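You operate a simulated robot arm through the tools that you are given. There is no shell and no other tool. Be economical: measure what you need, move in short steps, check, and stop when the job is done.

You run a simulated two-armed robot. Do the job below in one go: nothing can be reset, and whatever is moved stays where it is left.

JOB
Put three spaced dots of glue on the blue barrel's ring.
Fine: on the glue turntable, the glue stand knob to 120 and then 240; air valve closed and barrel back afterwards.

The check looks at the end state, three seconds after you hand in, the way a careful person would. Anything else that was tipped, shoved, dropped, spilled or broken makes it a failure.

ROBOT AND FRAMES
Two 7-joint arms with fingered hands on one trunk, on a carriage that runs on a rail from [-592, -907] to [435, 668] (x, y) and turns from -158 to 175 degrees about z. Base frame: it is fixed where the carriage stands at the start and does not move with it; the origin is on the floor, on the carriage's upright axis, x ahead of it, y to its left, z up. Lengths are in mm, angles in degrees, forces in N, time in s.
The left shoulder is at the start at [70, 188, 1248], the right one opposite. With the tool pointing down near the work surface each hand reaches from about 100 to 820 mm from the robot's upright axis, wherever it stands, measured 20 degrees to its own side. Places, roughly: barrel holder lever [800, 0, 900]; bench lamp switch [800, -200, 1400]; curing cycle knob [1100, 400, 1200]; curing oven switch [1100, 500, 1200]; curing start key [1000, 300, 1200]; glue air valve [1000, 100, 1200]; press lever [400, -800, 1200]; seat on the glue turntable [1000, 100, 900]; torque grip [500, -600, 1100]; torque limit knob [600, -500, 1000]; torque stand lever [500, -400, 900]. Payload 4 kg a hand.
The TCP of each hand is the grasp point between the finger pads, 26 mm short of the fingertips. In the tool frame z runs along the fingers and y along their closing line. Largest opening 132 mm; the body of the gripper starts 73 mm behind the TCP. The gripper is a hand of 4 fingers: y runs from the thumb to the fingers, the wrist lies at [0, 0, -224] in the tool frame.
Orientation is that of the tool frame in the base frame, as a unit quaternion [w, x, y, z]. With the fingers straight down and closing along the base's y, the tool's x points along the base's -x, its y along +y and its z along -z.

CONTROLS
- The arms move only by the tool arm_command. It takes "left_steps", "right_steps" or both (then of equal length, played together; a hand with none holds still); each is a list of rows, each a list of 6 numbers: the shift along the base's x, y, z in mm, then the turn, a rotation vector about the base's x, y, z in degrees. In form: [[dx, dy, dz, wx, wy, wz], ...]. A call has 1 to 10 rows; each row is the pose to reach, as a shift and turn from the pose commanded when the call began. Each row takes 0.2 s and may step no farther than 50 mm and 8.6 degrees from the row before; otherwise, the whole call is refused. A pose out of reach is approached as far as the arm can. The call stops where the force on the tool passes 40 N (or 10 N more than at its start, if that is more) or the arm is blocked; 0.2 s more then pass. In this call time passes only in rows, and 0.2 s behind the last. It gives the time, the measured TCP pose, the force on the tool (base axes), the opening and the grip force at its end, in the units of the frame above (readings bear some noise), with the torque about the TCP (base axes, N m) and any sound that the robot's microphone picked up, and new pictures: "pictures" is both (left out), scene, wrist or none (wrist: the cameras of the hands that moved).
- Cameras (640 x 400 px; columns grow to the right, rows downward): "scene" is now at [140.8, -20.9, 1497.7]; the picture's right is [-0.22, -0.98, 0.00], its down [-0.36, 0.08, -0.93] and it looks along [0.91, -0.20, -0.36] (base axes); focal length 240 px, centre (320, 200). "left" rides on the left gripper at [-73, 6, -94] in its tool frame; the picture's right is [-0.08, -1.00, 0.00], its down [0.78, -0.06, -0.62] and it looks along [0.61, -0.05, 0.79] (tool axes); focal length 230 px, centre (320, 200). "right" rides on the right gripper at [73, 6, -94] in its tool frame; the picture's right is [-0.08, 1.00, 0.00], its down [-0.78, -0.06, -0.62] and it looks along [-0.61, -0.05, 0.79] (tool axes); focal length 230 px, centre (320, 200). There is no depth. A picture from a camera that has moved, and an enlarged one, comes with that camera's place and axes in the base frame and with its lens.
- move_column(by): slides the trunk up (or, below 0, down) by that many mm; the arms and the scene camera ride with it, the base frame stays. It gives what a move gives, with no picture.
- steer(legs): drives the robot by 1 to 6 legs, each [ahead, left, turn to the left] in mm, mm and degrees, along the robot's own axes; the way and the turn of a leg run together, so that a leg with both is an arc; at most 1500 mm and 180 degrees a leg. The arms and the cameras ride along, it lands a little off, and it stops where it bumps. It keeps to its track: a leg is cut to what the track allows. It gives what a move gives, and a new picture of the scene camera.
- finger_targets(finger1, finger2, finger3, thumb_bend, hand): sets how far each is bent, from 0 (flat) to 100 (curled in); at 30 the hand is open as for a grip, at 70 the pads meet at the TCP. One left out holds its place. A second passes; each finger stops where it meets its share of the squeeze, and holds until it gets a number again. It is the only way to open and close the hand. It gives what a move gives, with no picture; readings hold the bend of each and the force on the fingers (four entries, about 0 where the hand has none), thumb and palm.
- aim_head(pan, tilt): turns the head with the scene camera to pan (to the left, within 86 degrees either way) and tilt (down, from -29 to 69), counted from straight ahead of the robot. It gives what a move gives, and a new picture of the scene camera.
- inspect(camera, box): a new picture of the part [left, top, right, bottom] of that camera's present view, enlarged. It takes no simulated time.
- sign_off(): hands the job in; it is judged then, once.

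Work in short steps. Places have to be worked out from the pictures, the camera data and where the tool is seen: move nearer, look again, correct. Check each grasp and each placing, and mend what went wrong. You have 120 turns and 260 pictures in all, those below and enlarged ones among them. Open the grippers and draw the arms clear of the work before you hand the job in, unless the task says otherwise; then end with one line.

The tools are called after "Emit:" as name(argument=value, ...) on one line, values as JSON. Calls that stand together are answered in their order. arm_command: Moves the arms, as the interface text tells. Its arguments: {"type":"object","properties":{"left_steps":{"type":"array","items":{"type":"array","items":{"type":"number"}}},"right_steps":{"type":"array","items":{"type":"array","items":{"type":"number"}}},"pictures":{"type":"string","enum":["both","scene","wrist","none"]}},"required":[]} The other tools are called the same way: move_column (by) slides the trunk up or down; finger_targets (finger1, finger2, finger3, thumb_bend, hand) moves the fingers one by one; steer (legs) drives the base; aim_head (pan, tilt) turns the head that bears the scene camera; inspect (camera, box) takes an enlarged picture of a part of a camera's view; sign_off () hands the job in.

At the start:

```text
time_s: 0.0
left_tool_pos: [500.4, 171.8, 1311.6]
left_tool_rot: [0.0, 0.0, 1.0, 0.0]
left_wrist_force: [-0.1, -0.3, 0.4]
left_moment: [0.01, 0.03, 0.03]
left_gripper_width: 131.8
left_gripper_force: 0.1
left_shape: jaw
left_bend: [30.0, 30.0, 30.0, 30.0]
left_finger forces: [0.1, 0.0, 0.1, 0.1, 0.0, 0.0]
right_tool_pos: [443.9, -192.9, 1407.7]
right_tool_rot: [0.0, 0.001, 1.0, 0.0]
right_wrist_force: [-0.3, 0.4, -0.3]
right_moment: [0.01, -0.01, -0.04]
right_gripper_width: 131.8
right_gripper_force: 0.0
right_shape: jaw
right_bend: [30.0, 30.0, 30.0, 30.0]
right_finger forces: [0.0, 0.0, 0.1, 0.0, 0.0, 0.1]
trunk travel left (down, up): [-725.0, 215.0]
robot x, y, heading: [-1.4, -1.5, 0.1]
head pan, tilt: [-12.7, 21.4]
```

scene: 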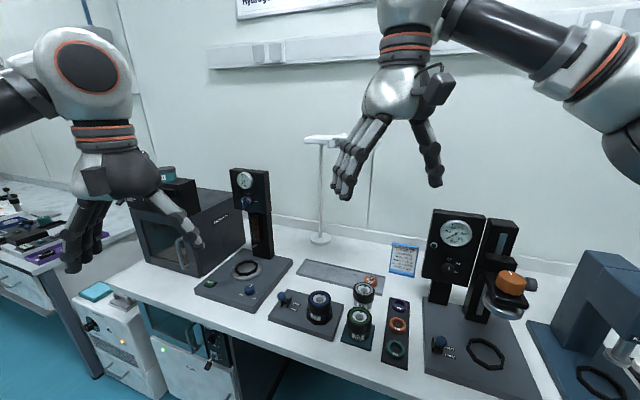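
right: 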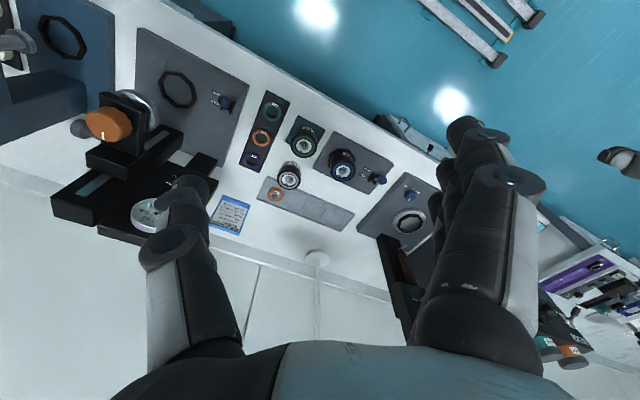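
left: 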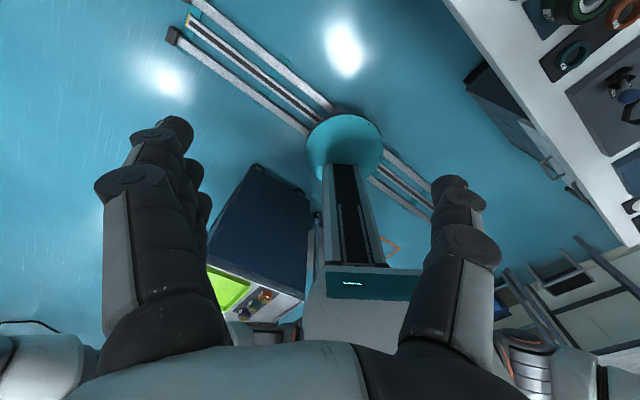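

The bench shows the glue stand left of centre with barrels in front of it. I'll enlarge the glue stand and barrels.

Emit:
inspect(camera="scene", box=[180, 150, 340, 310])

Emit:
inspect(camera="scene", box=[260, 240, 420, 370])

Emit:
inspect(camera="scene", box=[380, 235, 430, 285])

```text
2.50 times, centred on (260, 230) of scene
camera zoom: at [140.8, -20.9, 1497.7], right [-0.22, -0.98, 0.0], down [-0.36, 0.08, -0.93], along [0.91, -0.2, -0.36], focal length 600 px, centre (470, 125)
```

zoom: 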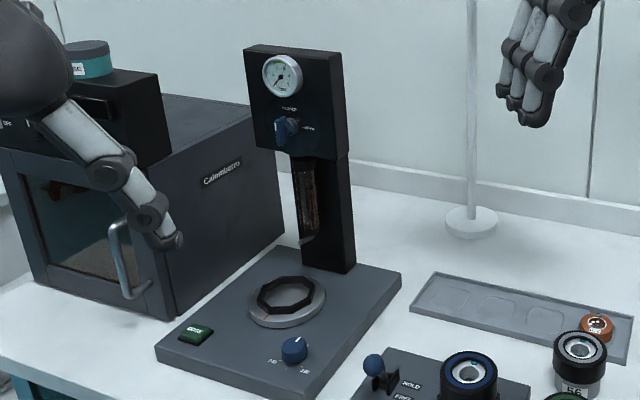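

```text
3.08 times, centred on (340, 305) of scene
camera zoom: at [140.8, -20.9, 1497.7], right [-0.22, -0.98, 0.0], down [-0.36, 0.08, -0.93], along [0.91, -0.2, -0.36], focal length 738 px, centre (258, -123)
```

zoom: 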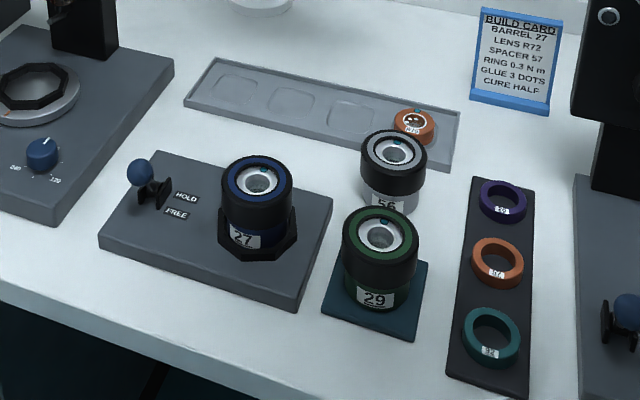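

```text
8.00 times, centred on (405, 260) of scene
camera zoom: at [140.8, -20.9, 1497.7], right [-0.22, -0.98, 0.0], down [-0.36, 0.08, -0.93], along [0.91, -0.2, -0.36], focal length 1920 px, centre (-360, -280)
```

zoom: 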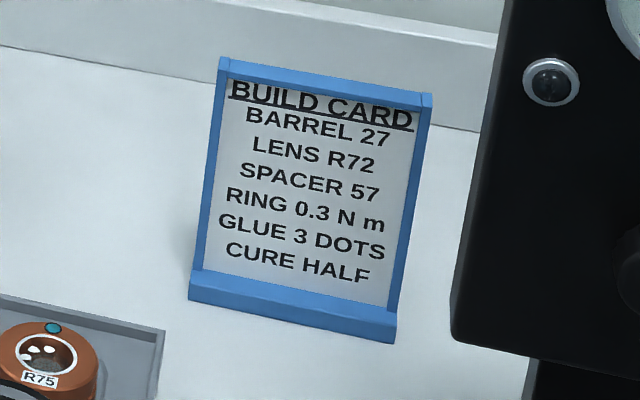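

The bench runs parallel to the rail (about 33° turned). I drive along the rail to stand between barrel and glue stand and turn to face the bench squarely.

Emit:
steer(legs=[[205, 314, 0], [0, 0, -33]])

Emit:
aim_head(pan=8, tilt=38)

```text
time_s: 4.0
left_tool_pos: [716.4, 182.4, 1312.5]
left_tool_rot: [0.0, 0.287, 0.958, 0.0]
left_wrist_force: [0.3, -0.3, 0.3]
left_moment: [0.0, 0.04, 0.0]
left_gripper_width: 131.7
left_gripper_force: 0.1
left_shape: jaw
left_bend: [30.0, 30.0, 30.0, 30.0]
left_finger forces: [0.1, 0.0, 0.1, 0.1, 0.0, 0.0]
right_tool_pos: [470.0, -91.9, 1408.4]
right_tool_rot: [0.001, 0.288, 0.958, 0.0]
right_wrist_force: [-0.1, -0.2, -0.3]
right_moment: [0.02, 0.01, 0.0]
right_gripper_width: 131.6
right_gripper_force: 0.1
right_shape: jaw
right_bend: [30.0, 30.0, 30.0, 30.0]
right_finger forces: [0.0, 0.0, 0.1, 0.2, 0.0, 0.0]
trunk travel left (down, up): [-725.0, 215.0]
robot x, y, heading: [202.6, 312.6, -33.3]
head pan, tilt: [-12.7, 21.4]
camera scene: at [310.8, 218.6, 1497.7], right [-0.72, -0.69, 0.0], down [-0.25, 0.26, -0.93], along [0.65, -0.67, -0.36], focal length 240 px, centre (320, 200)
```

scene: 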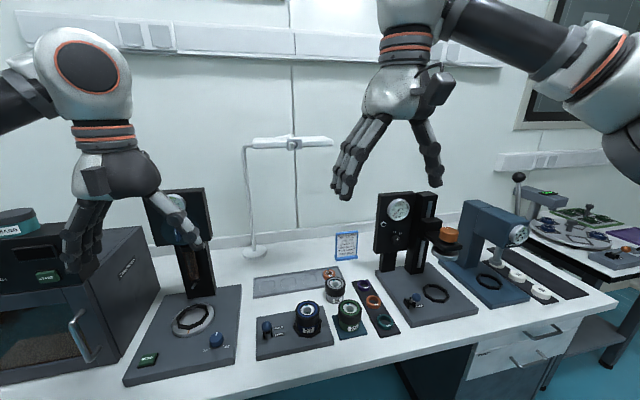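

```text
time_s: 4.8
left_tool_pos: [717.5, 180.8, 1312.3]
left_tool_rot: [0.001, 0.287, 0.958, 0.0]
left_wrist_force: [-0.3, 0.2, -0.3]
left_moment: [-0.01, 0.0, -0.06]
left_gripper_width: 131.8
left_gripper_force: 0.1
left_shape: jaw
left_bend: [30.0, 30.0, 30.0, 30.0]
left_finger forces: [0.0, 0.0, 0.0, 0.0, 0.1, 0.1]
right_tool_pos: [469.0, -92.0, 1406.4]
right_tool_rot: [0.0, 0.288, 0.958, 0.0]
right_wrist_force: [-0.3, -0.1, -0.1]
right_moment: [0.0, -0.01, -0.01]
right_gripper_width: 131.9
right_gripper_force: 0.1
right_shape: jaw
right_bend: [30.0, 30.0, 30.0, 30.0]
right_finger forces: [0.0, 0.0, 0.1, 0.1, 0.0, 0.1]
trunk travel left (down, up): [-725.0, 215.0]
robot x, y, heading: [202.7, 313.4, -33.4]
head pan, tilt: [8.0, 38.0]
camera scene: at [323.8, 247.7, 1471.6], right [-0.43, -0.9, 0.0], down [-0.56, 0.26, -0.79], along [0.71, -0.34, -0.62], focal length 240 px, centre (320, 200)
```

scene: 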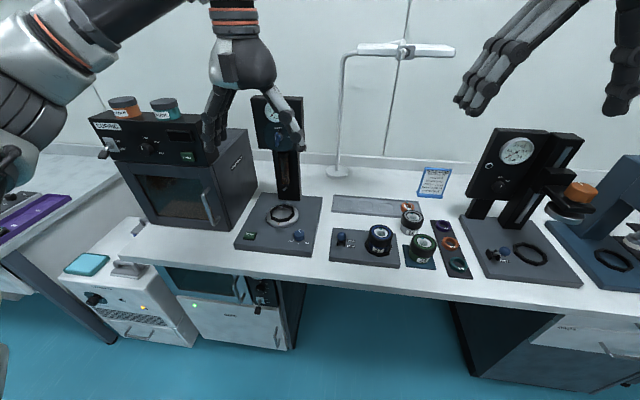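

Emit:
inspect(camera="scene", box=[225, 85, 345, 265])

Emit:
inspect(camera="scene", box=[225, 190, 425, 280])

```text
2.22 times, centred on (285, 175) of scene
camera zoom: at [323.8, 247.7, 1471.6], right [-0.43, -0.9, 0.0], down [-0.56, 0.26, -0.79], along [0.71, -0.34, -0.62], focal length 533 px, centre (398, 256)
```

zoom: 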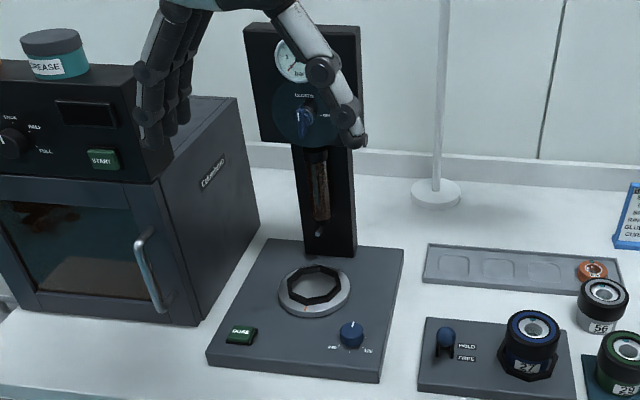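

```text
3.20 times, centred on (325, 235) of scene
camera zoom: at [323.8, 247.7, 1471.6], right [-0.43, -0.9, 0.0], down [-0.56, 0.26, -0.79], along [0.71, -0.34, -0.62], focal length 768 px, centre (304, 88)
```

zoom: 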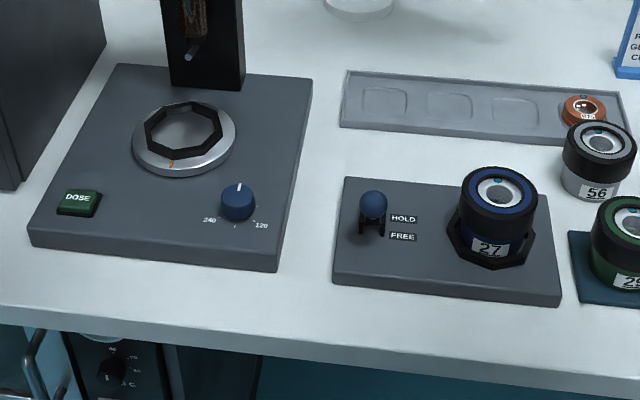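

Plan: seat ≈(946,95), knob ≈(831,76,912), barrel ≈(713,-147, top 938), lever ball ≈(750,-29,938). Lower the trunk, then look again at the glue stand.

Emit:
move_column(by=-200)

Emit:
arm_command(left_steps=[[-20, -30, 0, 0, 0, 0], [-40, -60, 0, 0, 0, 0], [-60, -90, 0, 0, 0, 0]], pictures="both")

```text
time_s: 7.0
left_tool_pos: [717.2, 182.1, 1111.7]
left_tool_rot: [0.0, 0.288, 0.958, 0.0]
left_wrist_force: [0.0, 0.0, 0.3]
left_moment: [0.03, 0.02, 0.01]
left_gripper_width: 131.5
left_gripper_force: 0.1
left_shape: jaw
left_bend: [30.0, 30.0, 30.0, 30.0]
left_finger forces: [0.0, 0.0, 0.1, 0.1, 0.1, 0.0]
right_tool_pos: [469.7, -92.2, 1207.6]
right_tool_rot: [-0.001, 0.287, 0.958, 0.0]
right_wrist_force: [-1.3, 1.0, 0.0]
right_moment: [0.01, -0.01, 0.01]
right_gripper_width: 131.9
right_gripper_force: 0.1
right_shape: jaw
right_bend: [30.0, 30.0, 30.0, 30.0]
right_finger forces: [0.0, 0.0, 0.1, 0.0, 0.1, 0.0]
trunk travel left (down, up): [-525.0, 415.0]
robot x, y, heading: [201.2, 312.8, -33.3]
head pan, tilt: [8.0, 38.0]
```

```text
time_s: 7.8
left_tool_pos: [655.8, 89.9, 1112.9]
left_tool_rot: [0.0, 0.287, 0.958, 0.001]
left_wrist_force: [-0.2, 0.2, 0.5]
left_moment: [-0.01, 0.03, 0.0]
left_gripper_width: 131.8
left_gripper_force: 0.1
left_shape: jaw
left_bend: [30.0, 30.0, 30.0, 30.0]
left_finger forces: [0.0, 0.0, 0.1, 0.0, 0.1, 0.0]
right_tool_pos: [467.8, -93.5, 1207.3]
right_tool_rot: [0.001, 0.288, 0.958, 0.001]
right_wrist_force: [-0.3, 0.5, 0.0]
right_moment: [0.03, -0.01, 0.04]
right_gripper_width: 131.7
right_gripper_force: 0.0
right_shape: jaw
right_bend: [30.0, 30.0, 30.0, 30.0]
right_finger forces: [0.1, 0.1, 0.0, 0.1, 0.0, 0.0]
trunk travel left (down, up): [-525.0, 415.0]
robot x, y, heading: [205.1, 314.4, -33.1]
head pan, tilt: [8.0, 38.0]
camera scene: at [323.4, 246.5, 1271.5], right [-0.43, -0.9, 0.0], down [-0.56, 0.27, -0.79], along [0.71, -0.34, -0.62], focal length 240 px, centre (320, 200)
camera left: at [721.2, 55.6, 1205.8], right [-0.48, -0.88, 0.0], down [-0.69, 0.38, 0.62], along [-0.54, 0.3, -0.79], focal length 230 px, centre (320, 200)
```

scene: 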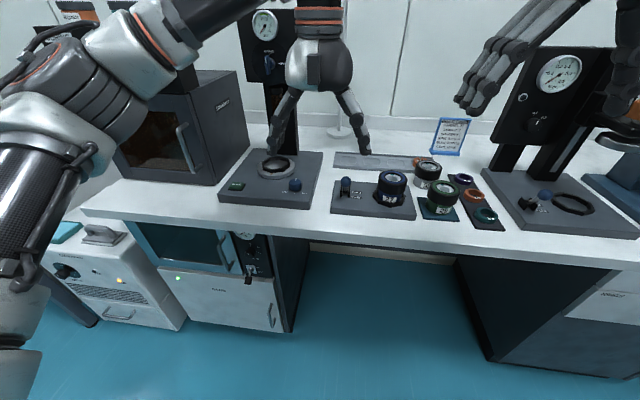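
left: 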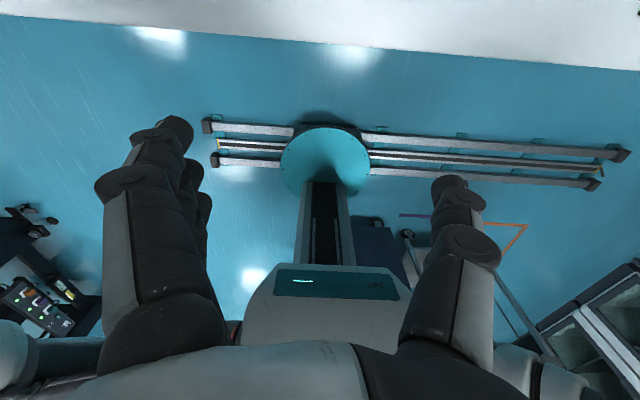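

I inspect the glue head and nozzle from this lower view.

Emit:
inspect(camera="scene", box=[215, 0, 335, 75])

Emit:
inspect(camera="scene", box=[215, 80, 455, 230])

```text
5.33 times, centred on (275, 38) of scene
camera zoom: at [323.4, 246.5, 1271.5], right [-0.43, -0.9, 0.0], down [-0.56, 0.27, -0.79], along [0.71, -0.34, -0.62], focal length 1280 px, centre (560, 1067)
```

zoom: 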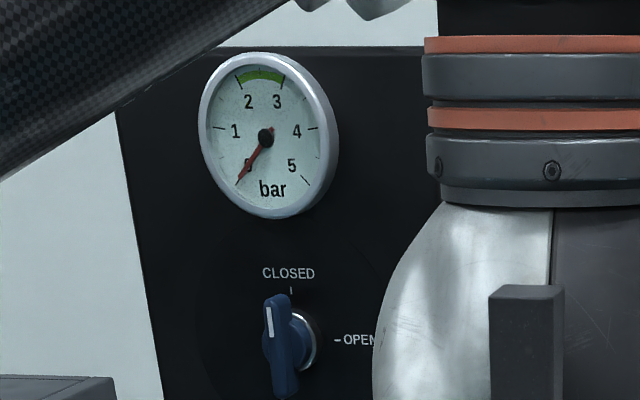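

```text
2.67 times, centred on (335, 155) of scene
camera zoom: at [323.4, 246.5, 1271.5], right [-0.43, -0.9, 0.0], down [-0.56, 0.27, -0.79], along [0.71, -0.34, -0.62], focal length 640 px, centre (280, 320)
```

zoom: 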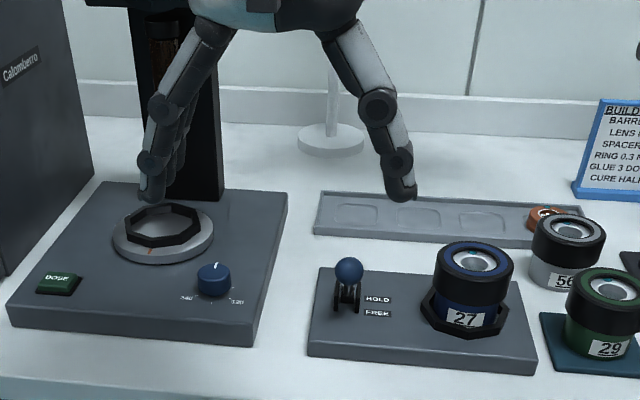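

The valve is a bar handle (CLOSED up, OPEN right) at ≈(992,69,1171). The right hand (rear camera, tilted forward) suits the barrel under the nozzle, so I shift 135 mm left along the rail.

Emit:
steer(legs=[[0, 135, 0]])

Emit:
aim_head(pan=-5, tilt=40)

```text
time_s: 9.1
left_tool_pos: [729.2, 203.5, 1112.9]
left_tool_rot: [-0.001, 0.288, 0.958, 0.0]
left_wrist_force: [-0.7, -0.1, -0.4]
left_moment: [0.02, -0.02, 0.02]
left_gripper_width: 131.7
left_gripper_force: 0.0
left_shape: jaw
left_bend: [30.0, 30.0, 30.0, 30.0]
left_finger forces: [0.0, 0.0, 0.1, 0.0, 0.0, 0.1]
right_tool_pos: [541.5, 18.1, 1207.0]
right_tool_rot: [0.0, 0.289, 0.957, 0.0]
right_wrist_force: [0.4, 0.5, -0.3]
right_moment: [0.0, -0.02, 0.02]
right_gripper_width: 131.9
right_gripper_force: 0.1
right_shape: jaw
right_bend: [30.0, 30.0, 30.0, 30.0]
right_finger forces: [0.1, 0.0, 0.1, 0.0, 0.0, 0.1]
trunk travel left (down, up): [-525.0, 415.0]
robot x, y, heading: [276.9, 423.9, -33.3]
head pan, tilt: [8.0, 38.0]
camera scene: at [396.7, 359.5, 1271.5], right [-0.43, -0.9, 0.0], down [-0.56, 0.26, -0.79], along [0.71, -0.34, -0.62], focal length 240 px, centre (320, 200)
```

scene: 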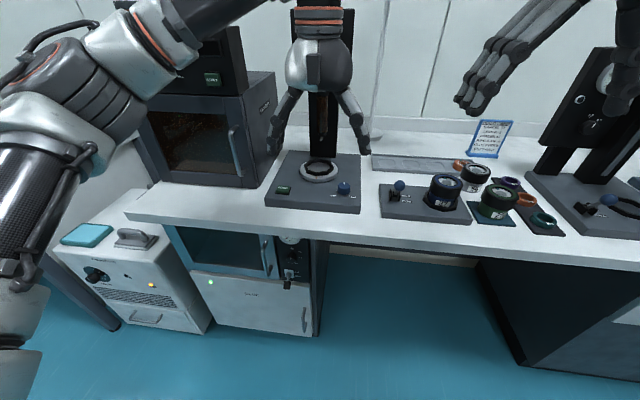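

```text
time_s: 9.8
left_tool_pos: [729.6, 204.0, 1110.7]
left_tool_rot: [0.001, 0.287, 0.958, 0.0]
left_wrist_force: [0.2, -0.3, -0.6]
left_moment: [0.01, -0.01, 0.02]
left_gripper_width: 132.0
left_gripper_force: 0.0
left_shape: jaw
left_bend: [30.0, 30.0, 30.0, 30.0]
left_finger forces: [0.0, 0.0, 0.0, 0.1, 0.0, 0.0]
right_tool_pos: [541.0, 19.8, 1209.3]
right_tool_rot: [0.0, 0.288, 0.958, 0.0]
right_wrist_force: [0.8, 0.5, 0.6]
right_moment: [-0.02, -0.03, 0.05]
right_gripper_width: 131.7
right_gripper_force: 0.1
right_shape: jaw
right_bend: [30.0, 30.0, 30.0, 30.0]
right_finger forces: [0.1, 0.0, 0.0, 0.0, 0.0, 0.0]
trunk travel left (down, up): [-525.0, 415.0]
robot x, y, heading: [276.8, 425.5, -33.4]
head pan, tilt: [-5.0, 40.0]
camera scene: at [385.9, 344.5, 1268.5], right [-0.62, -0.78, 0.0], down [-0.5, 0.4, -0.77], along [0.6, -0.48, -0.64], focal length 240 px, centre (320, 200)
```

scene: 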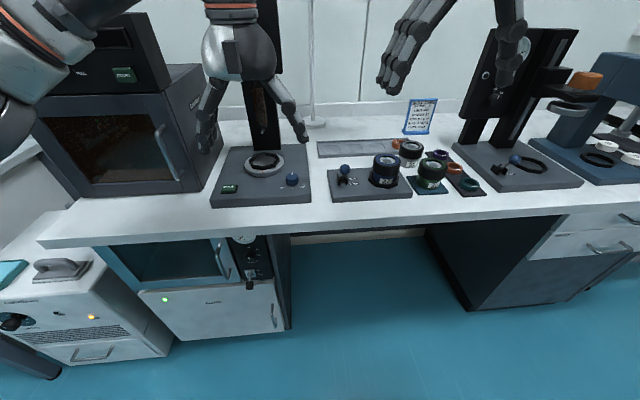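

Right hand toward the lever area for a closer camera look.

Emit:
arm_command(right_steps=[[30, 0, -30, 0, 0, 0], [60, -2, -60, 0, 0, 0], [90, -5, -90, 0, 0, 0], [120, -10, -120, 0, 0, 0], [120, -10, -140, 0, 0, 0]], pictures="both")

```text
time_s: 11.1
left_tool_pos: [729.0, 203.6, 1113.7]
left_tool_rot: [0.001, 0.288, 0.958, 0.0]
left_wrist_force: [0.4, 0.5, -0.1]
left_moment: [0.0, -0.02, 0.01]
left_gripper_width: 131.9
left_gripper_force: 0.0
left_shape: jaw
left_bend: [30.0, 30.0, 30.0, 30.0]
left_finger forces: [0.0, 0.0, 0.0, 0.0, 0.0, 0.0]
right_tool_pos: [661.8, 9.0, 1068.0]
right_tool_rot: [0.0, 0.289, 0.957, 0.001]
right_wrist_force: [0.0, -0.1, 0.4]
right_moment: [-0.02, -0.02, 0.01]
right_gripper_width: 132.1
right_gripper_force: 0.0
right_shape: jaw
right_bend: [30.0, 30.0, 30.0, 30.0]
right_finger forces: [0.1, 0.0, 0.0, 0.0, 0.1, 0.0]
trunk travel left (down, up): [-525.0, 415.0]
robot x, y, heading: [276.7, 426.0, -33.4]
head pan, tilt: [-5.0, 40.0]
camera scene: at [384.8, 343.8, 1268.6], right [-0.62, -0.78, 0.0], down [-0.5, 0.4, -0.77], along [0.6, -0.48, -0.64], focal length 240 px, centre (320, 200)
camera right: at [604.3, 54.5, 1162.2], right [0.61, 0.79, 0.0], down [0.62, -0.48, 0.62], along [0.49, -0.38, -0.79], focal length 230 px, centre (320, 200)
```

scene: 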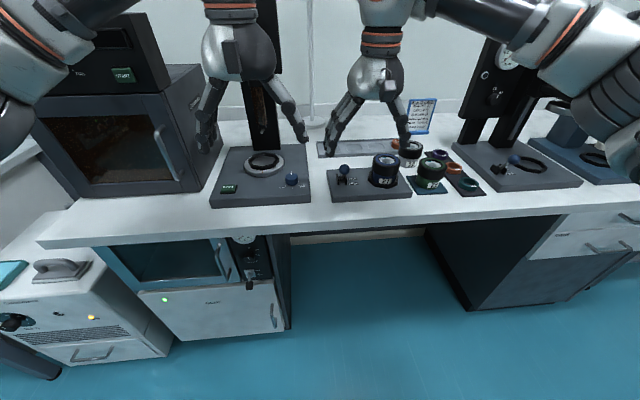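
right: 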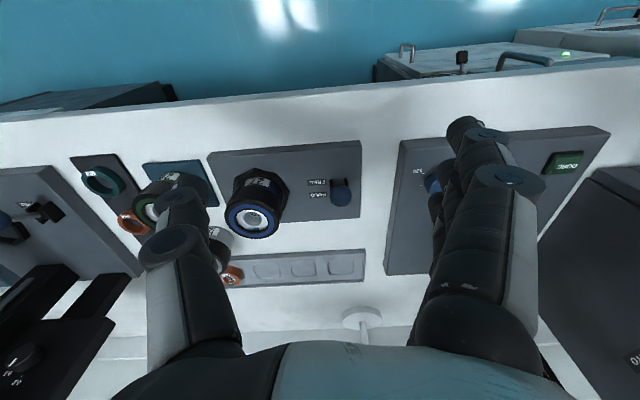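

Emit:
inspect(camera="right", box=[200, 120, 380, 240])

Emit:
inspect(camera="scene", box=[315, 130, 455, 215])

```text
3.33 times, centred on (290, 180) of right
camera zoom: at [604.3, 54.5, 1162.2], right [0.61, 0.79, 0.0], down [0.62, -0.48, 0.62], along [0.49, -0.38, -0.79], focal length 767 px, centre (420, 267)
```

zoom: 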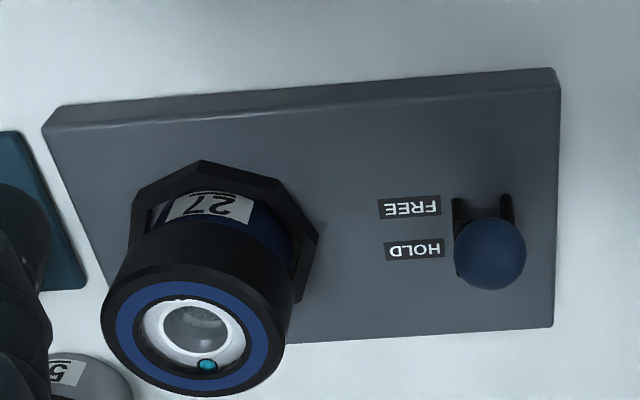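

```text
4.57 times, centred on (385, 172) of scene
camera zoom: at [384.8, 343.8, 1268.6], right [-0.62, -0.78, 0.0], down [-0.5, 0.4, -0.77], along [0.6, -0.48, -0.64], focal length 1097 px, centre (23, 326)
```

zoom: 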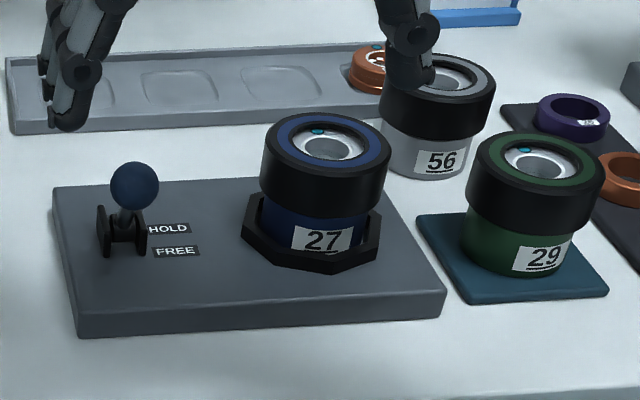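

Emit:
inspect(camera="scene", box=[326, 155, 374, 205])

Emit:
inspect(camera="right", box=[300, 160, 360, 220])

```text
8.00 times, centred on (350, 180) of scene
camera zoom: at [384.8, 343.8, 1268.6], right [-0.62, -0.78, 0.0], down [-0.5, 0.4, -0.77], along [0.6, -0.48, -0.64], focal length 1920 px, centre (80, 360)
```

zoom: 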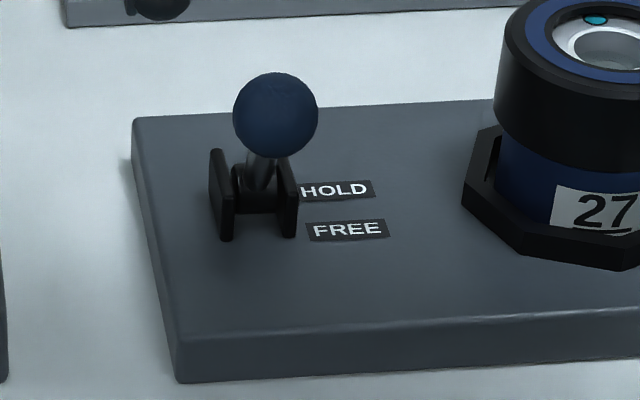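

```text
6.67 times, centred on (330, 190) of right
camera zoom: at [604.3, 54.5, 1162.2], right [0.61, 0.79, 0.0], down [0.62, -0.48, 0.62], along [0.49, -0.38, -0.79], focal length 1534 px, centre (253, 267)
```

zoom: 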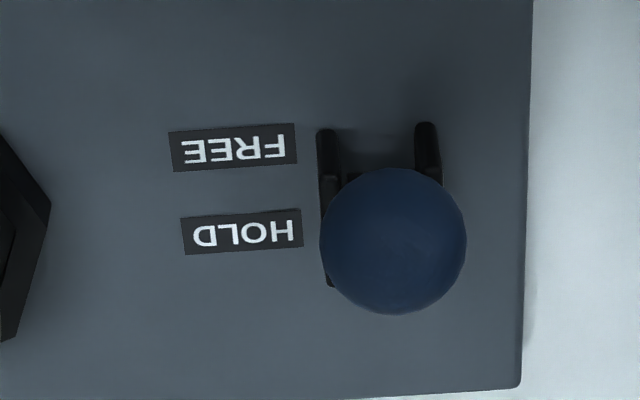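

The lever already seems to lean toward the robot (FREE side), to be confirmed by a gentle lift. I pre-close the right hand a bit and bring it, tilted 30° forward, above the blue barrel.

Emit:
finger_targets(hand="right", finger1=38, finger2=38, finger3=38, thumb_bend=38)

Emit:
arm_command(right_steps=[[10, -35, 0, -3.3, -5, 0], [20, -70, 0, -6.6, -10, 0], [30, -105, 0, -9.9, -15, 0], [40, -140, 0, -13.2, -20, 0], [50, -155, 0, -16.5, -25, 0]], pictures="both")

```text
time_s: 12.1
left_tool_pos: [729.6, 204.0, 1113.7]
left_tool_rot: [0.001, 0.289, 0.957, 0.0]
left_wrist_force: [0.1, 0.4, 0.0]
left_moment: [0.02, 0.0, 0.0]
left_gripper_width: 131.9
left_gripper_force: 0.1
left_shape: jaw
left_bend: [30.0, 30.0, 30.0, 30.0]
left_finger forces: [0.0, 0.0, 0.0, 0.0, 0.0, 0.0]
right_tool_pos: [661.0, 9.8, 1068.7]
right_tool_rot: [0.0, 0.289, 0.957, 0.0]
right_wrist_force: [-0.1, 0.6, 0.7]
right_moment: [0.0, -0.02, 0.01]
right_gripper_width: 111.3
right_gripper_force: 0.1
right_shape: fingers
right_bend: [38.0, 38.0, 38.0, 38.0]
right_finger forces: [0.1, 0.0, 0.0, 0.0, 0.0, 0.0]
trunk travel left (down, up): [-525.0, 415.0]
robot x, y, heading: [274.9, 426.9, -33.4]
head pan, tilt: [-5.0, 40.0]
```

```text
time_s: 13.2
left_tool_pos: [729.9, 203.1, 1113.0]
left_tool_rot: [0.0, 0.288, 0.958, -0.001]
left_wrist_force: [-0.4, 0.6, -0.6]
left_moment: [0.05, 0.03, -0.03]
left_gripper_width: 131.9
left_gripper_force: 0.1
left_shape: jaw
left_bend: [30.0, 30.0, 30.0, 30.0]
left_finger forces: [0.1, 0.0, 0.1, 0.1, 0.1, 0.0]
right_tool_pos: [711.2, -145.0, 1069.3]
right_tool_rot: [0.249, 0.278, 0.925, -0.074]
right_wrist_force: [0.2, 0.3, 0.6]
right_moment: [-0.01, -0.04, -0.01]
right_gripper_width: 111.2
right_gripper_force: 0.0
right_shape: fingers
right_bend: [38.0, 38.0, 38.0, 38.0]
right_finger forces: [0.1, 0.0, 0.1, 0.1, 0.0, 0.0]
trunk travel left (down, up): [-525.0, 415.0]
robot x, y, heading: [277.2, 423.4, -33.5]
head pan, tilt: [-5.0, 40.0]
camera scene: at [385.7, 344.3, 1268.5], right [-0.62, -0.78, 0.0], down [-0.5, 0.4, -0.77], along [0.6, -0.48, -0.64], focal length 240 px, centre (320, 200)
camera right: at [624.4, -79.6, 1113.6], right [0.61, 0.79, 0.04], down [0.27, -0.26, 0.93], along [0.75, -0.55, -0.37], focal length 230 px, centre (320, 200)
```

scene: 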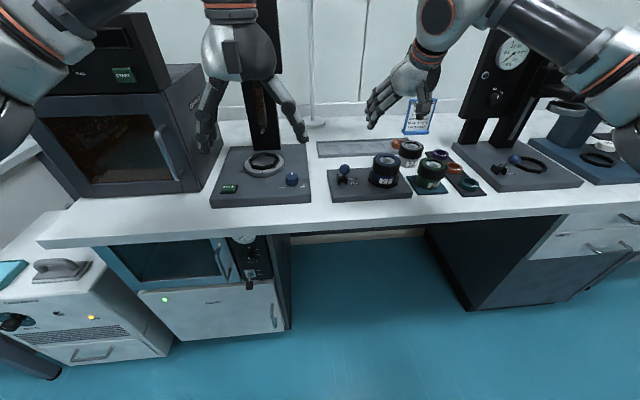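
right: 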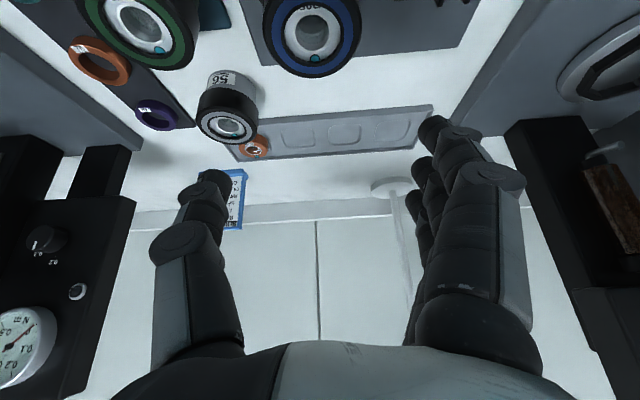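

Barrel confirmed at ≈(714,-147). Descending over it to z≈945.

Emit:
arm_command(right_steps=[[1, -1, -40, 0, 0, 0], [2, -2, -80, 0, 0, 0], [2, -2, -110, 0, 0, 0], [2, -2, -125, 0, 0, 0]], pictures="both")

Emit:
inspect(camera="scene", box=[320, 120, 450, 215])

```text
time_s: 14.2
left_tool_pos: [731.7, 203.2, 1112.6]
left_tool_rot: [0.0, 0.288, 0.958, 0.0]
left_wrist_force: [-0.4, -0.2, -0.9]
left_moment: [-0.02, 0.04, 0.01]
left_gripper_width: 131.9
left_gripper_force: 0.1
left_shape: jaw
left_bend: [30.0, 30.0, 30.0, 30.0]
left_finger forces: [0.1, 0.0, 0.0, 0.0, 0.0, 0.1]
right_tool_pos: [715.1, -148.5, 941.0]
right_tool_rot: [0.247, 0.279, 0.925, -0.074]
right_wrist_force: [-0.6, -0.5, 1.0]
right_moment: [0.02, 0.0, -0.01]
right_gripper_width: 111.4
right_gripper_force: 0.1
right_shape: fingers
right_bend: [38.0, 38.0, 38.0, 38.0]
right_finger forces: [0.1, 0.0, 0.0, 0.1, 0.0, 0.0]
trunk travel left (down, up): [-525.0, 415.0]
robot x, y, heading: [277.3, 424.2, -33.4]
head pan, tilt: [-5.0, 40.0]
camera scene: at [385.7, 344.0, 1268.5], right [-0.62, -0.78, 0.0], down [-0.5, 0.4, -0.77], along [0.6, -0.48, -0.64], focal length 240 px, centre (320, 200)
camera right: at [626.7, -81.7, 987.6], right [0.61, 0.79, 0.04], down [0.28, -0.26, 0.93], along [0.75, -0.55, -0.38], focal length 230 px, centre (320, 200)
```

scene: 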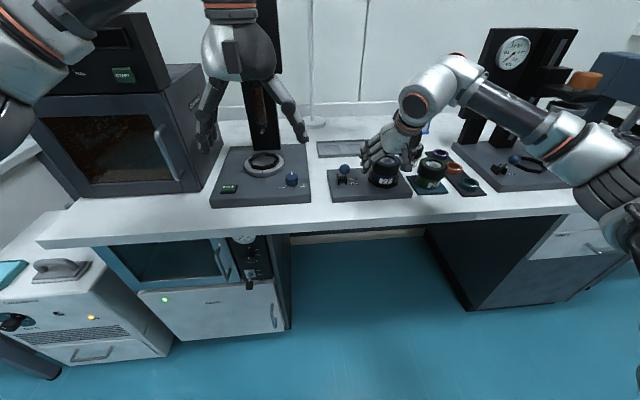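
right: 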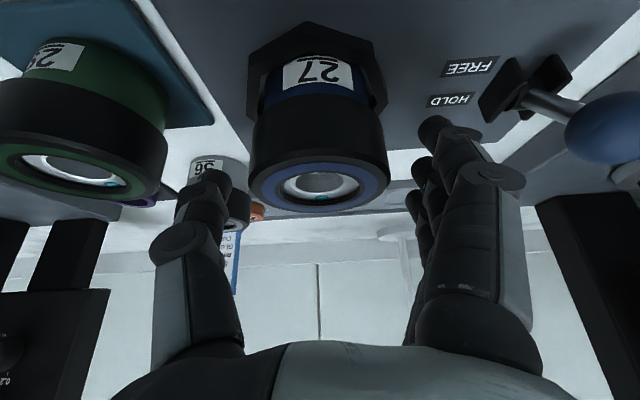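

```text
4.21 times, centred on (385, 168) of scene
camera zoom: at [385.7, 344.0, 1268.5], right [-0.62, -0.78, 0.0], down [-0.5, 0.4, -0.77], along [0.6, -0.48, -0.64], focal length 1010 px, centre (46, 337)
```

zoom: 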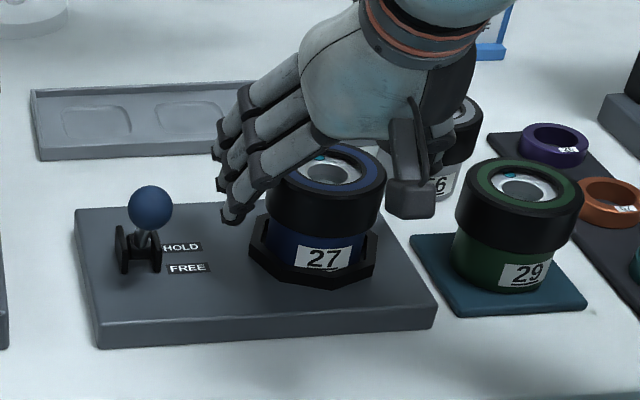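

The stem clearly leans toward the robot: lever already at FREE. Lower 10 mm more and close on the black ring.

Emit:
arm_command(right_steps=[[-1, 0, -10, 0, 0, 0]], pictures="none")

Emit:
finger_targets(hand="right", finger1=60, finger2=60, finger3=60, thumb_bend=60)

Emit:
inspect(camera="scene", box=[320, 120, 450, 215])

Emit:
inspect(camera="right", box=[0, 0, 640, 400])

```text
time_s: 14.7
left_tool_pos: [729.4, 203.5, 1112.3]
left_tool_rot: [0.001, 0.288, 0.958, 0.0]
left_wrist_force: [-0.6, -0.1, 0.3]
left_moment: [0.02, 0.0, -0.03]
left_gripper_width: 132.3
left_gripper_force: 0.1
left_shape: jaw
left_bend: [30.0, 30.0, 30.0, 30.0]
left_finger forces: [0.0, 0.0, 0.0, 0.0, 0.0, 0.0]
right_tool_pos: [714.5, -146.9, 933.4]
right_tool_rot: [0.248, 0.278, 0.925, -0.073]
right_wrist_force: [0.3, -0.1, -0.7]
right_moment: [-0.02, -0.02, 0.04]
right_gripper_width: 111.3
right_gripper_force: 0.0
right_shape: fingers
right_bend: [38.0, 38.0, 38.0, 38.0]
right_finger forces: [0.0, 0.0, 0.0, 0.0, 0.0, 0.0]
trunk travel left (down, up): [-525.0, 415.0]
robot x, y, heading: [277.4, 422.4, -33.3]
head pan, tilt: [-5.0, 40.0]
```

```text
time_s: 15.7
left_tool_pos: [730.7, 203.6, 1111.5]
left_tool_rot: [0.0, 0.289, 0.957, 0.001]
left_wrist_force: [0.5, -0.2, 0.9]
left_moment: [0.01, 0.01, 0.01]
left_gripper_width: 132.0
left_gripper_force: 0.0
left_shape: jaw
left_bend: [30.0, 30.0, 30.0, 30.0]
left_finger forces: [0.0, 0.1, 0.0, 0.0, 0.1, 0.1]
right_tool_pos: [713.1, -148.2, 932.8]
right_tool_rot: [0.247, 0.279, 0.925, -0.073]
right_wrist_force: [0.5, 0.6, -0.3]
right_moment: [0.12, -0.02, 0.01]
right_gripper_width: 66.9
right_gripper_force: 15.0
right_shape: fingers
right_bend: [52.0, 51.0, 57.0, 55.0]
right_finger forces: [6.1, 6.7, 2.2, 0.0, 14.2, 0.0]
trunk travel left (down, up): [-525.0, 415.0]
robot x, y, heading: [277.9, 427.8, -33.5]
head pan, tilt: [-5.0, 40.0]
```

```text
4.21 times, centred on (385, 168) of scene
camera zoom: at [385.8, 344.2, 1268.5], right [-0.62, -0.78, 0.0], down [-0.5, 0.4, -0.77], along [0.6, -0.48, -0.64], focal length 1010 px, centre (46, 337)
```

zoom: 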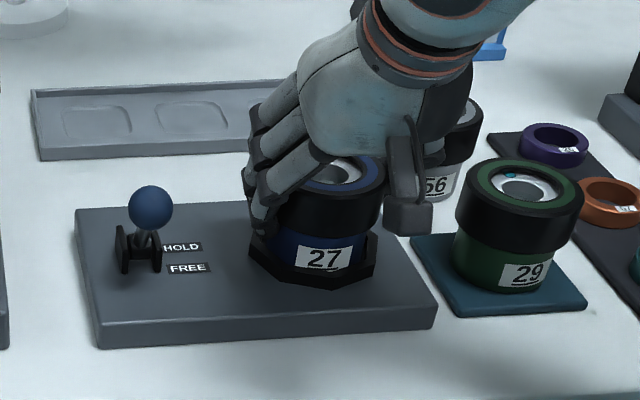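

```text
1.00 times, centred on (320, 200) of right (not enlarged: the box is as wide or as high as the picture)
camera zoom: at [625.6, -81.1, 978.0], right [0.61, 0.79, 0.04], down [0.28, -0.26, 0.93], along [0.75, -0.55, -0.38], focal length 230 px, centre (320, 200)
```

zoom: 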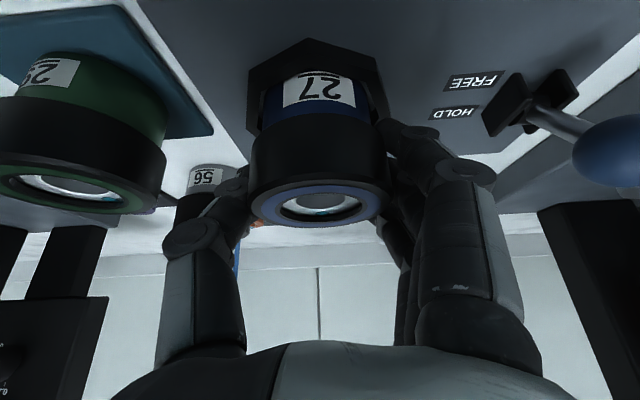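

Grip holds at 15 N; squeeze a bit more and lift 12 mm to test whether it comes free.

Emit:
finger_targets(hand="right", finger1=66, finger2=66, finger3=66, thumb_bend=60)

Emit:
arm_command(right_steps=[[0, 0, 4, 0, 0, 0], [0, 0, 8, 0, 0, 0], [0, 0, 12, 0, 0, 0]], pictures="wrist")

Emit:
inspect(camera="scene", box=[320, 120, 450, 215])

```text
time_s: 16.6
left_tool_pos: [730.3, 204.2, 1112.9]
left_tool_rot: [0.0, 0.288, 0.957, 0.001]
left_wrist_force: [0.8, 0.0, 0.3]
left_moment: [-0.05, -0.01, 0.02]
left_gripper_width: 132.0
left_gripper_force: 0.2
left_shape: jaw
left_bend: [30.0, 30.0, 30.0, 30.0]
left_finger forces: [0.1, 0.0, 0.0, 0.0, 0.0, 0.1]
right_tool_pos: [714.1, -145.9, 933.0]
right_tool_rot: [0.247, 0.278, 0.926, -0.073]
right_wrist_force: [1.1, 1.3, -1.4]
right_moment: [0.12, -0.03, -0.02]
right_gripper_width: 66.0
right_gripper_force: 20.1
right_shape: fingers
right_bend: [54.0, 53.0, 60.0, 55.0]
right_finger forces: [8.5, 8.0, 5.1, 0.0, 18.7, 0.0]
trunk travel left (down, up): [-525.0, 415.0]
robot x, y, heading: [278.6, 424.4, -33.0]
head pan, tilt: [-5.0, 40.0]
```

```text
time_s: 17.4
left_tool_pos: [729.7, 202.2, 1113.3]
left_tool_rot: [0.0, 0.288, 0.958, 0.0]
left_wrist_force: [0.6, 0.3, 0.6]
left_moment: [0.0, 0.01, -0.01]
left_gripper_width: 132.0
left_gripper_force: 0.0
left_shape: jaw
left_bend: [30.0, 30.0, 30.0, 30.0]
left_finger forces: [0.1, 0.0, 0.1, 0.1, 0.0, 0.1]
right_tool_pos: [713.1, -149.0, 945.1]
right_tool_rot: [0.247, 0.279, 0.925, -0.074]
right_wrist_force: [0.6, 0.5, -3.6]
right_moment: [0.01, -0.02, 0.0]
right_gripper_width: 66.3
right_gripper_force: 20.8
right_shape: fingers
right_bend: [54.0, 53.0, 60.0, 55.0]
right_finger forces: [9.0, 7.7, 4.9, 0.0, 19.3, 0.1]
trunk travel left (down, up): [-525.0, 415.0]
robot x, y, heading: [278.9, 422.3, -33.3]
head pan, tilt: [-5.0, 40.0]
camera right: at [624.6, -82.5, 989.7], right [0.61, 0.79, 0.04], down [0.28, -0.26, 0.93], along [0.75, -0.55, -0.38], focal length 230 px, centre (320, 200)
```

right: 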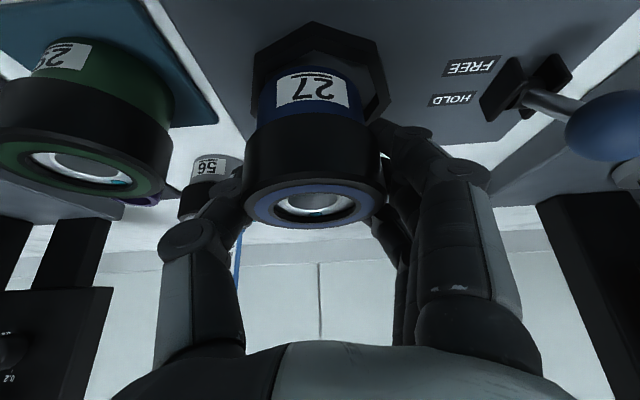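

```text
4.21 times, centred on (385, 168) of scene
camera zoom: at [385.7, 343.7, 1268.5], right [-0.62, -0.78, 0.0], down [-0.5, 0.4, -0.77], along [0.6, -0.48, -0.64], focal length 1010 px, centre (46, 337)
```

zoom: 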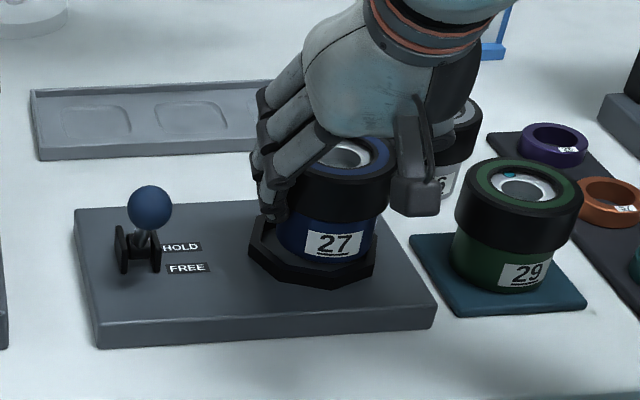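

It is free (about 3 N load). Lift further, and simultaneously move the left hand aside to the left.

Emit:
arm_command(right_steps=[[0, 0, 15, 0, 0, 0], [0, 0, 30, 0, 0, 0], [0, 0, 45, 0, 0, 0], [0, 0, 60, 0, 0, 0], [0, 0, 65, 0, 0, 0]], left_steps=[[14, 39, 10, 0, 0, 0], [28, 78, 20, 0, 0, 0], [41, 117, 30, 0, 0, 0], [55, 156, 40, 0, 0, 0], [68, 194, 40, 0, 0, 0]], pictures="both")

```text
time_s: 18.6
left_tool_pos: [797.2, 398.2, 1153.1]
left_tool_rot: [-0.001, 0.289, 0.957, -0.001]
left_wrist_force: [0.7, 0.1, 0.5]
left_moment: [-0.02, -0.02, 0.04]
left_gripper_width: 131.8
left_gripper_force: 0.0
left_shape: jaw
left_bend: [30.0, 30.0, 30.0, 30.0]
left_finger forces: [0.0, 0.0, 0.0, 0.0, 0.0, 0.0]
right_tool_pos: [712.0, -146.3, 1011.0]
right_tool_rot: [0.247, 0.279, 0.925, -0.075]
right_wrist_force: [0.0, -0.2, -3.1]
right_moment: [0.0, 0.01, -0.03]
right_gripper_width: 66.3
right_gripper_force: 20.4
right_shape: fingers
right_bend: [54.0, 53.0, 60.0, 55.0]
right_finger forces: [9.1, 7.8, 5.0, 0.0, 19.2, 0.0]
trunk travel left (down, up): [-525.0, 415.0]
robot x, y, heading: [275.3, 428.8, -33.5]
head pan, tilt: [-5.0, 40.0]
camera scene: at [386.2, 345.5, 1268.5], right [-0.62, -0.78, 0.0], down [-0.5, 0.4, -0.77], along [0.6, -0.48, -0.64], focal length 240 px, centre (320, 200)
camera right: at [625.2, -80.3, 1055.7], right [0.61, 0.79, 0.04], down [0.28, -0.26, 0.93], along [0.75, -0.55, -0.37], focal length 230 px, centre (320, 200)
camera left: at [862.9, 364.3, 1246.1], right [-0.49, -0.87, 0.0], down [-0.69, 0.38, 0.62], along [-0.54, 0.3, -0.79], focal length 230 px, centre (320, 200)
```

scene: 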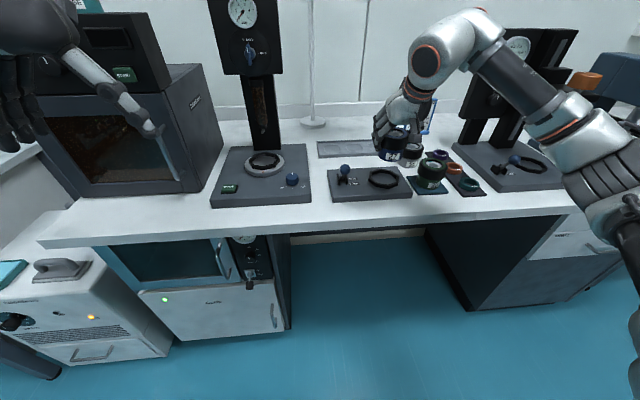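
right: 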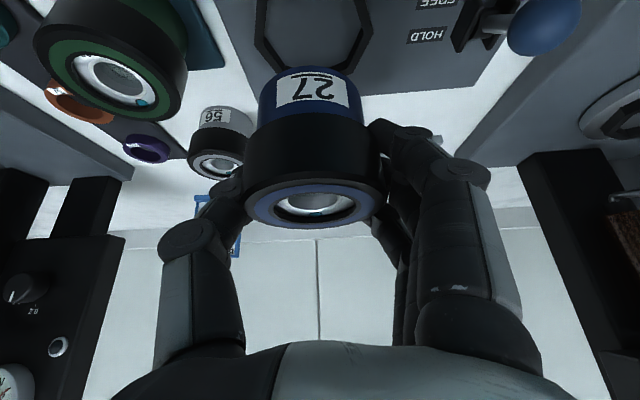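
left: 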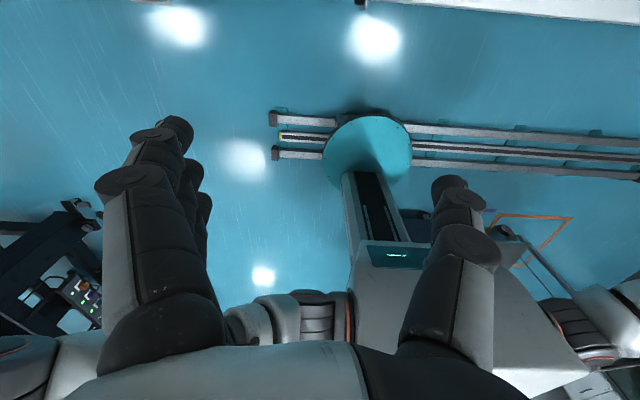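

Now look unobstructed at the stand to fix the seat and nozzle.

Emit:
inspect(camera="scene", box=[205, 65, 325, 210])

Emit:
inspect(camera="scene", box=[325, 160, 415, 205])

```text
2.76 times, centred on (265, 138) of scene
camera zoom: at [386.2, 345.5, 1268.5], right [-0.62, -0.78, 0.0], down [-0.5, 0.4, -0.77], along [0.6, -0.48, -0.64], focal length 662 px, centre (472, 372)
```

zoom: 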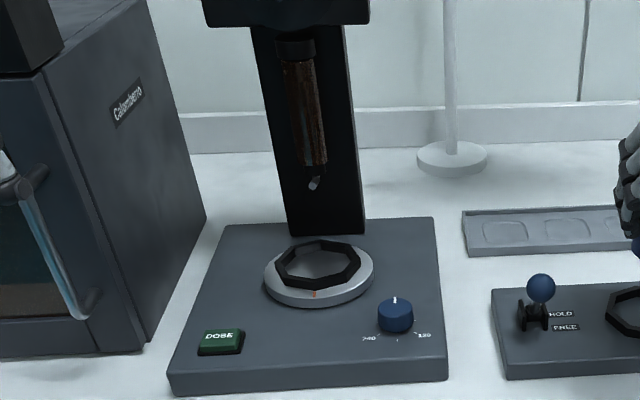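

```text
7.11 times, centred on (370, 182) of scene
camera zoom: at [386.2, 345.5, 1268.5], right [-0.62, -0.78, 0.0], down [-0.5, 0.4, -0.77], along [0.6, -0.48, -0.64], focal length 1706 px, centre (-36, 324)
```

zoom: 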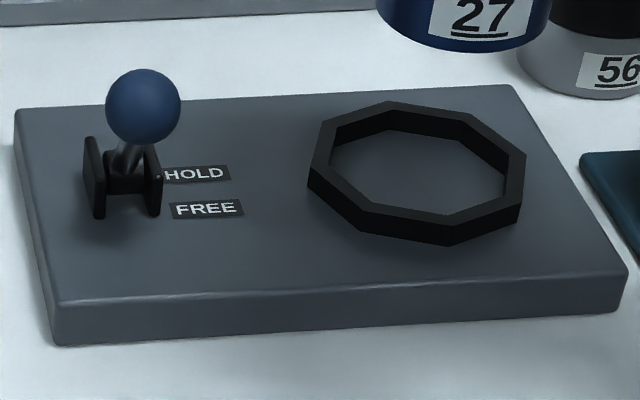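

Refined estimates: seat ≈(978,88), nozzle tip ≈(1006,66,973). I carry the barrel to a standoff 70 mm in front of the seat, passing over the lever with margin.

Emit:
arm_command(right_steps=[[10, 10, 20, 0, 0, 0], [36, 44, 25, 0, 0, 0], [62, 80, 25, 0, 0, 0], [88, 116, 25, 0, 0, 0], [114, 152, 25, 0, 0, 0], [140, 186, 20, 0, 0, 0], [166, 220, 10, 0, 0, 0], [190, 250, 0, 0, 0, 0], [208, 272, -10, 0, 0, 0], [208, 272, -15, 0, 0, 0]], pictures="both")

Emit:
inspect(camera="scene", box=[200, 70, 330, 210])

```text
time_s: 20.9
left_tool_pos: [797.3, 397.2, 1152.1]
left_tool_rot: [0.001, 0.288, 0.958, 0.0]
left_wrist_force: [0.3, -0.4, -0.4]
left_moment: [0.01, -0.02, -0.03]
left_gripper_width: 131.8
left_gripper_force: 0.1
left_shape: jaw
left_bend: [30.0, 30.0, 30.0, 30.0]
left_finger forces: [0.0, 0.0, 0.0, 0.0, 0.0, 0.0]
right_tool_pos: [922.0, 124.3, 995.3]
right_tool_rot: [0.247, 0.279, 0.925, -0.073]
right_wrist_force: [-0.3, 0.3, -4.3]
right_moment: [0.01, -0.01, 0.01]
right_gripper_width: 66.1
right_gripper_force: 20.9
right_shape: fingers
right_bend: [54.0, 53.0, 60.0, 55.0]
right_finger forces: [9.1, 7.8, 5.1, 0.0, 19.0, 0.1]
trunk travel left (down, up): [-525.0, 415.0]
robot x, y, heading: [276.8, 425.9, -33.6]
head pan, tilt: [-5.0, 40.0]
camera scene: at [385.7, 343.2, 1268.4], right [-0.62, -0.78, 0.0], down [-0.5, 0.4, -0.77], along [0.6, -0.48, -0.64], focal length 240 px, centre (320, 200)
camera right: at [833.6, 189.7, 1039.4], right [0.61, 0.79, 0.04], down [0.28, -0.26, 0.93], along [0.75, -0.55, -0.38], focal length 230 px, centre (320, 200)
```

scene: 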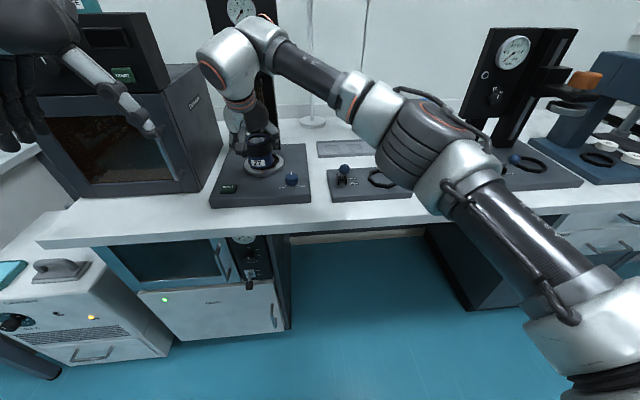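
right: 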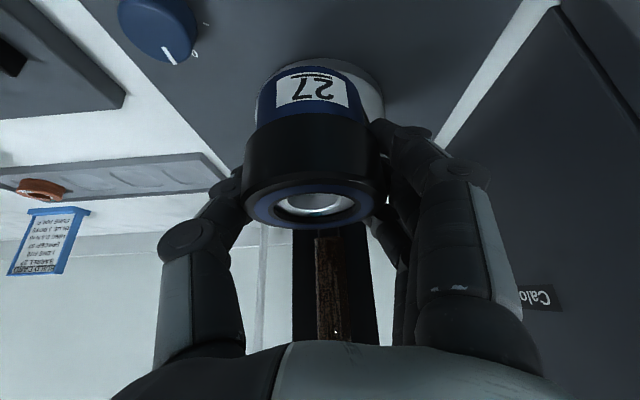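

```text
2.86 times, centred on (265, 140) of scene
camera zoom: at [385.7, 343.2, 1268.4], right [-0.62, -0.78, 0.0], down [-0.5, 0.4, -0.77], along [0.6, -0.48, -0.64], focal length 686 px, centre (477, 371)
```

zoom: 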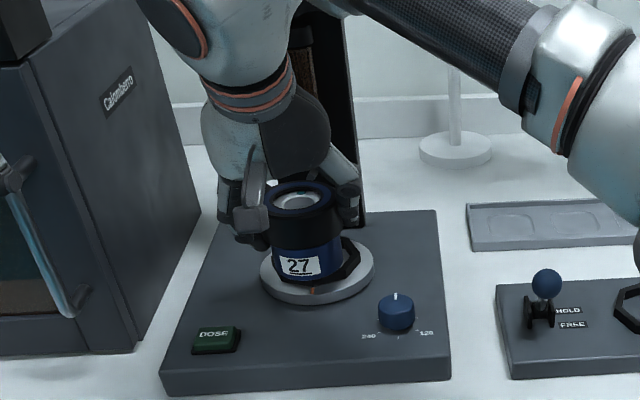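

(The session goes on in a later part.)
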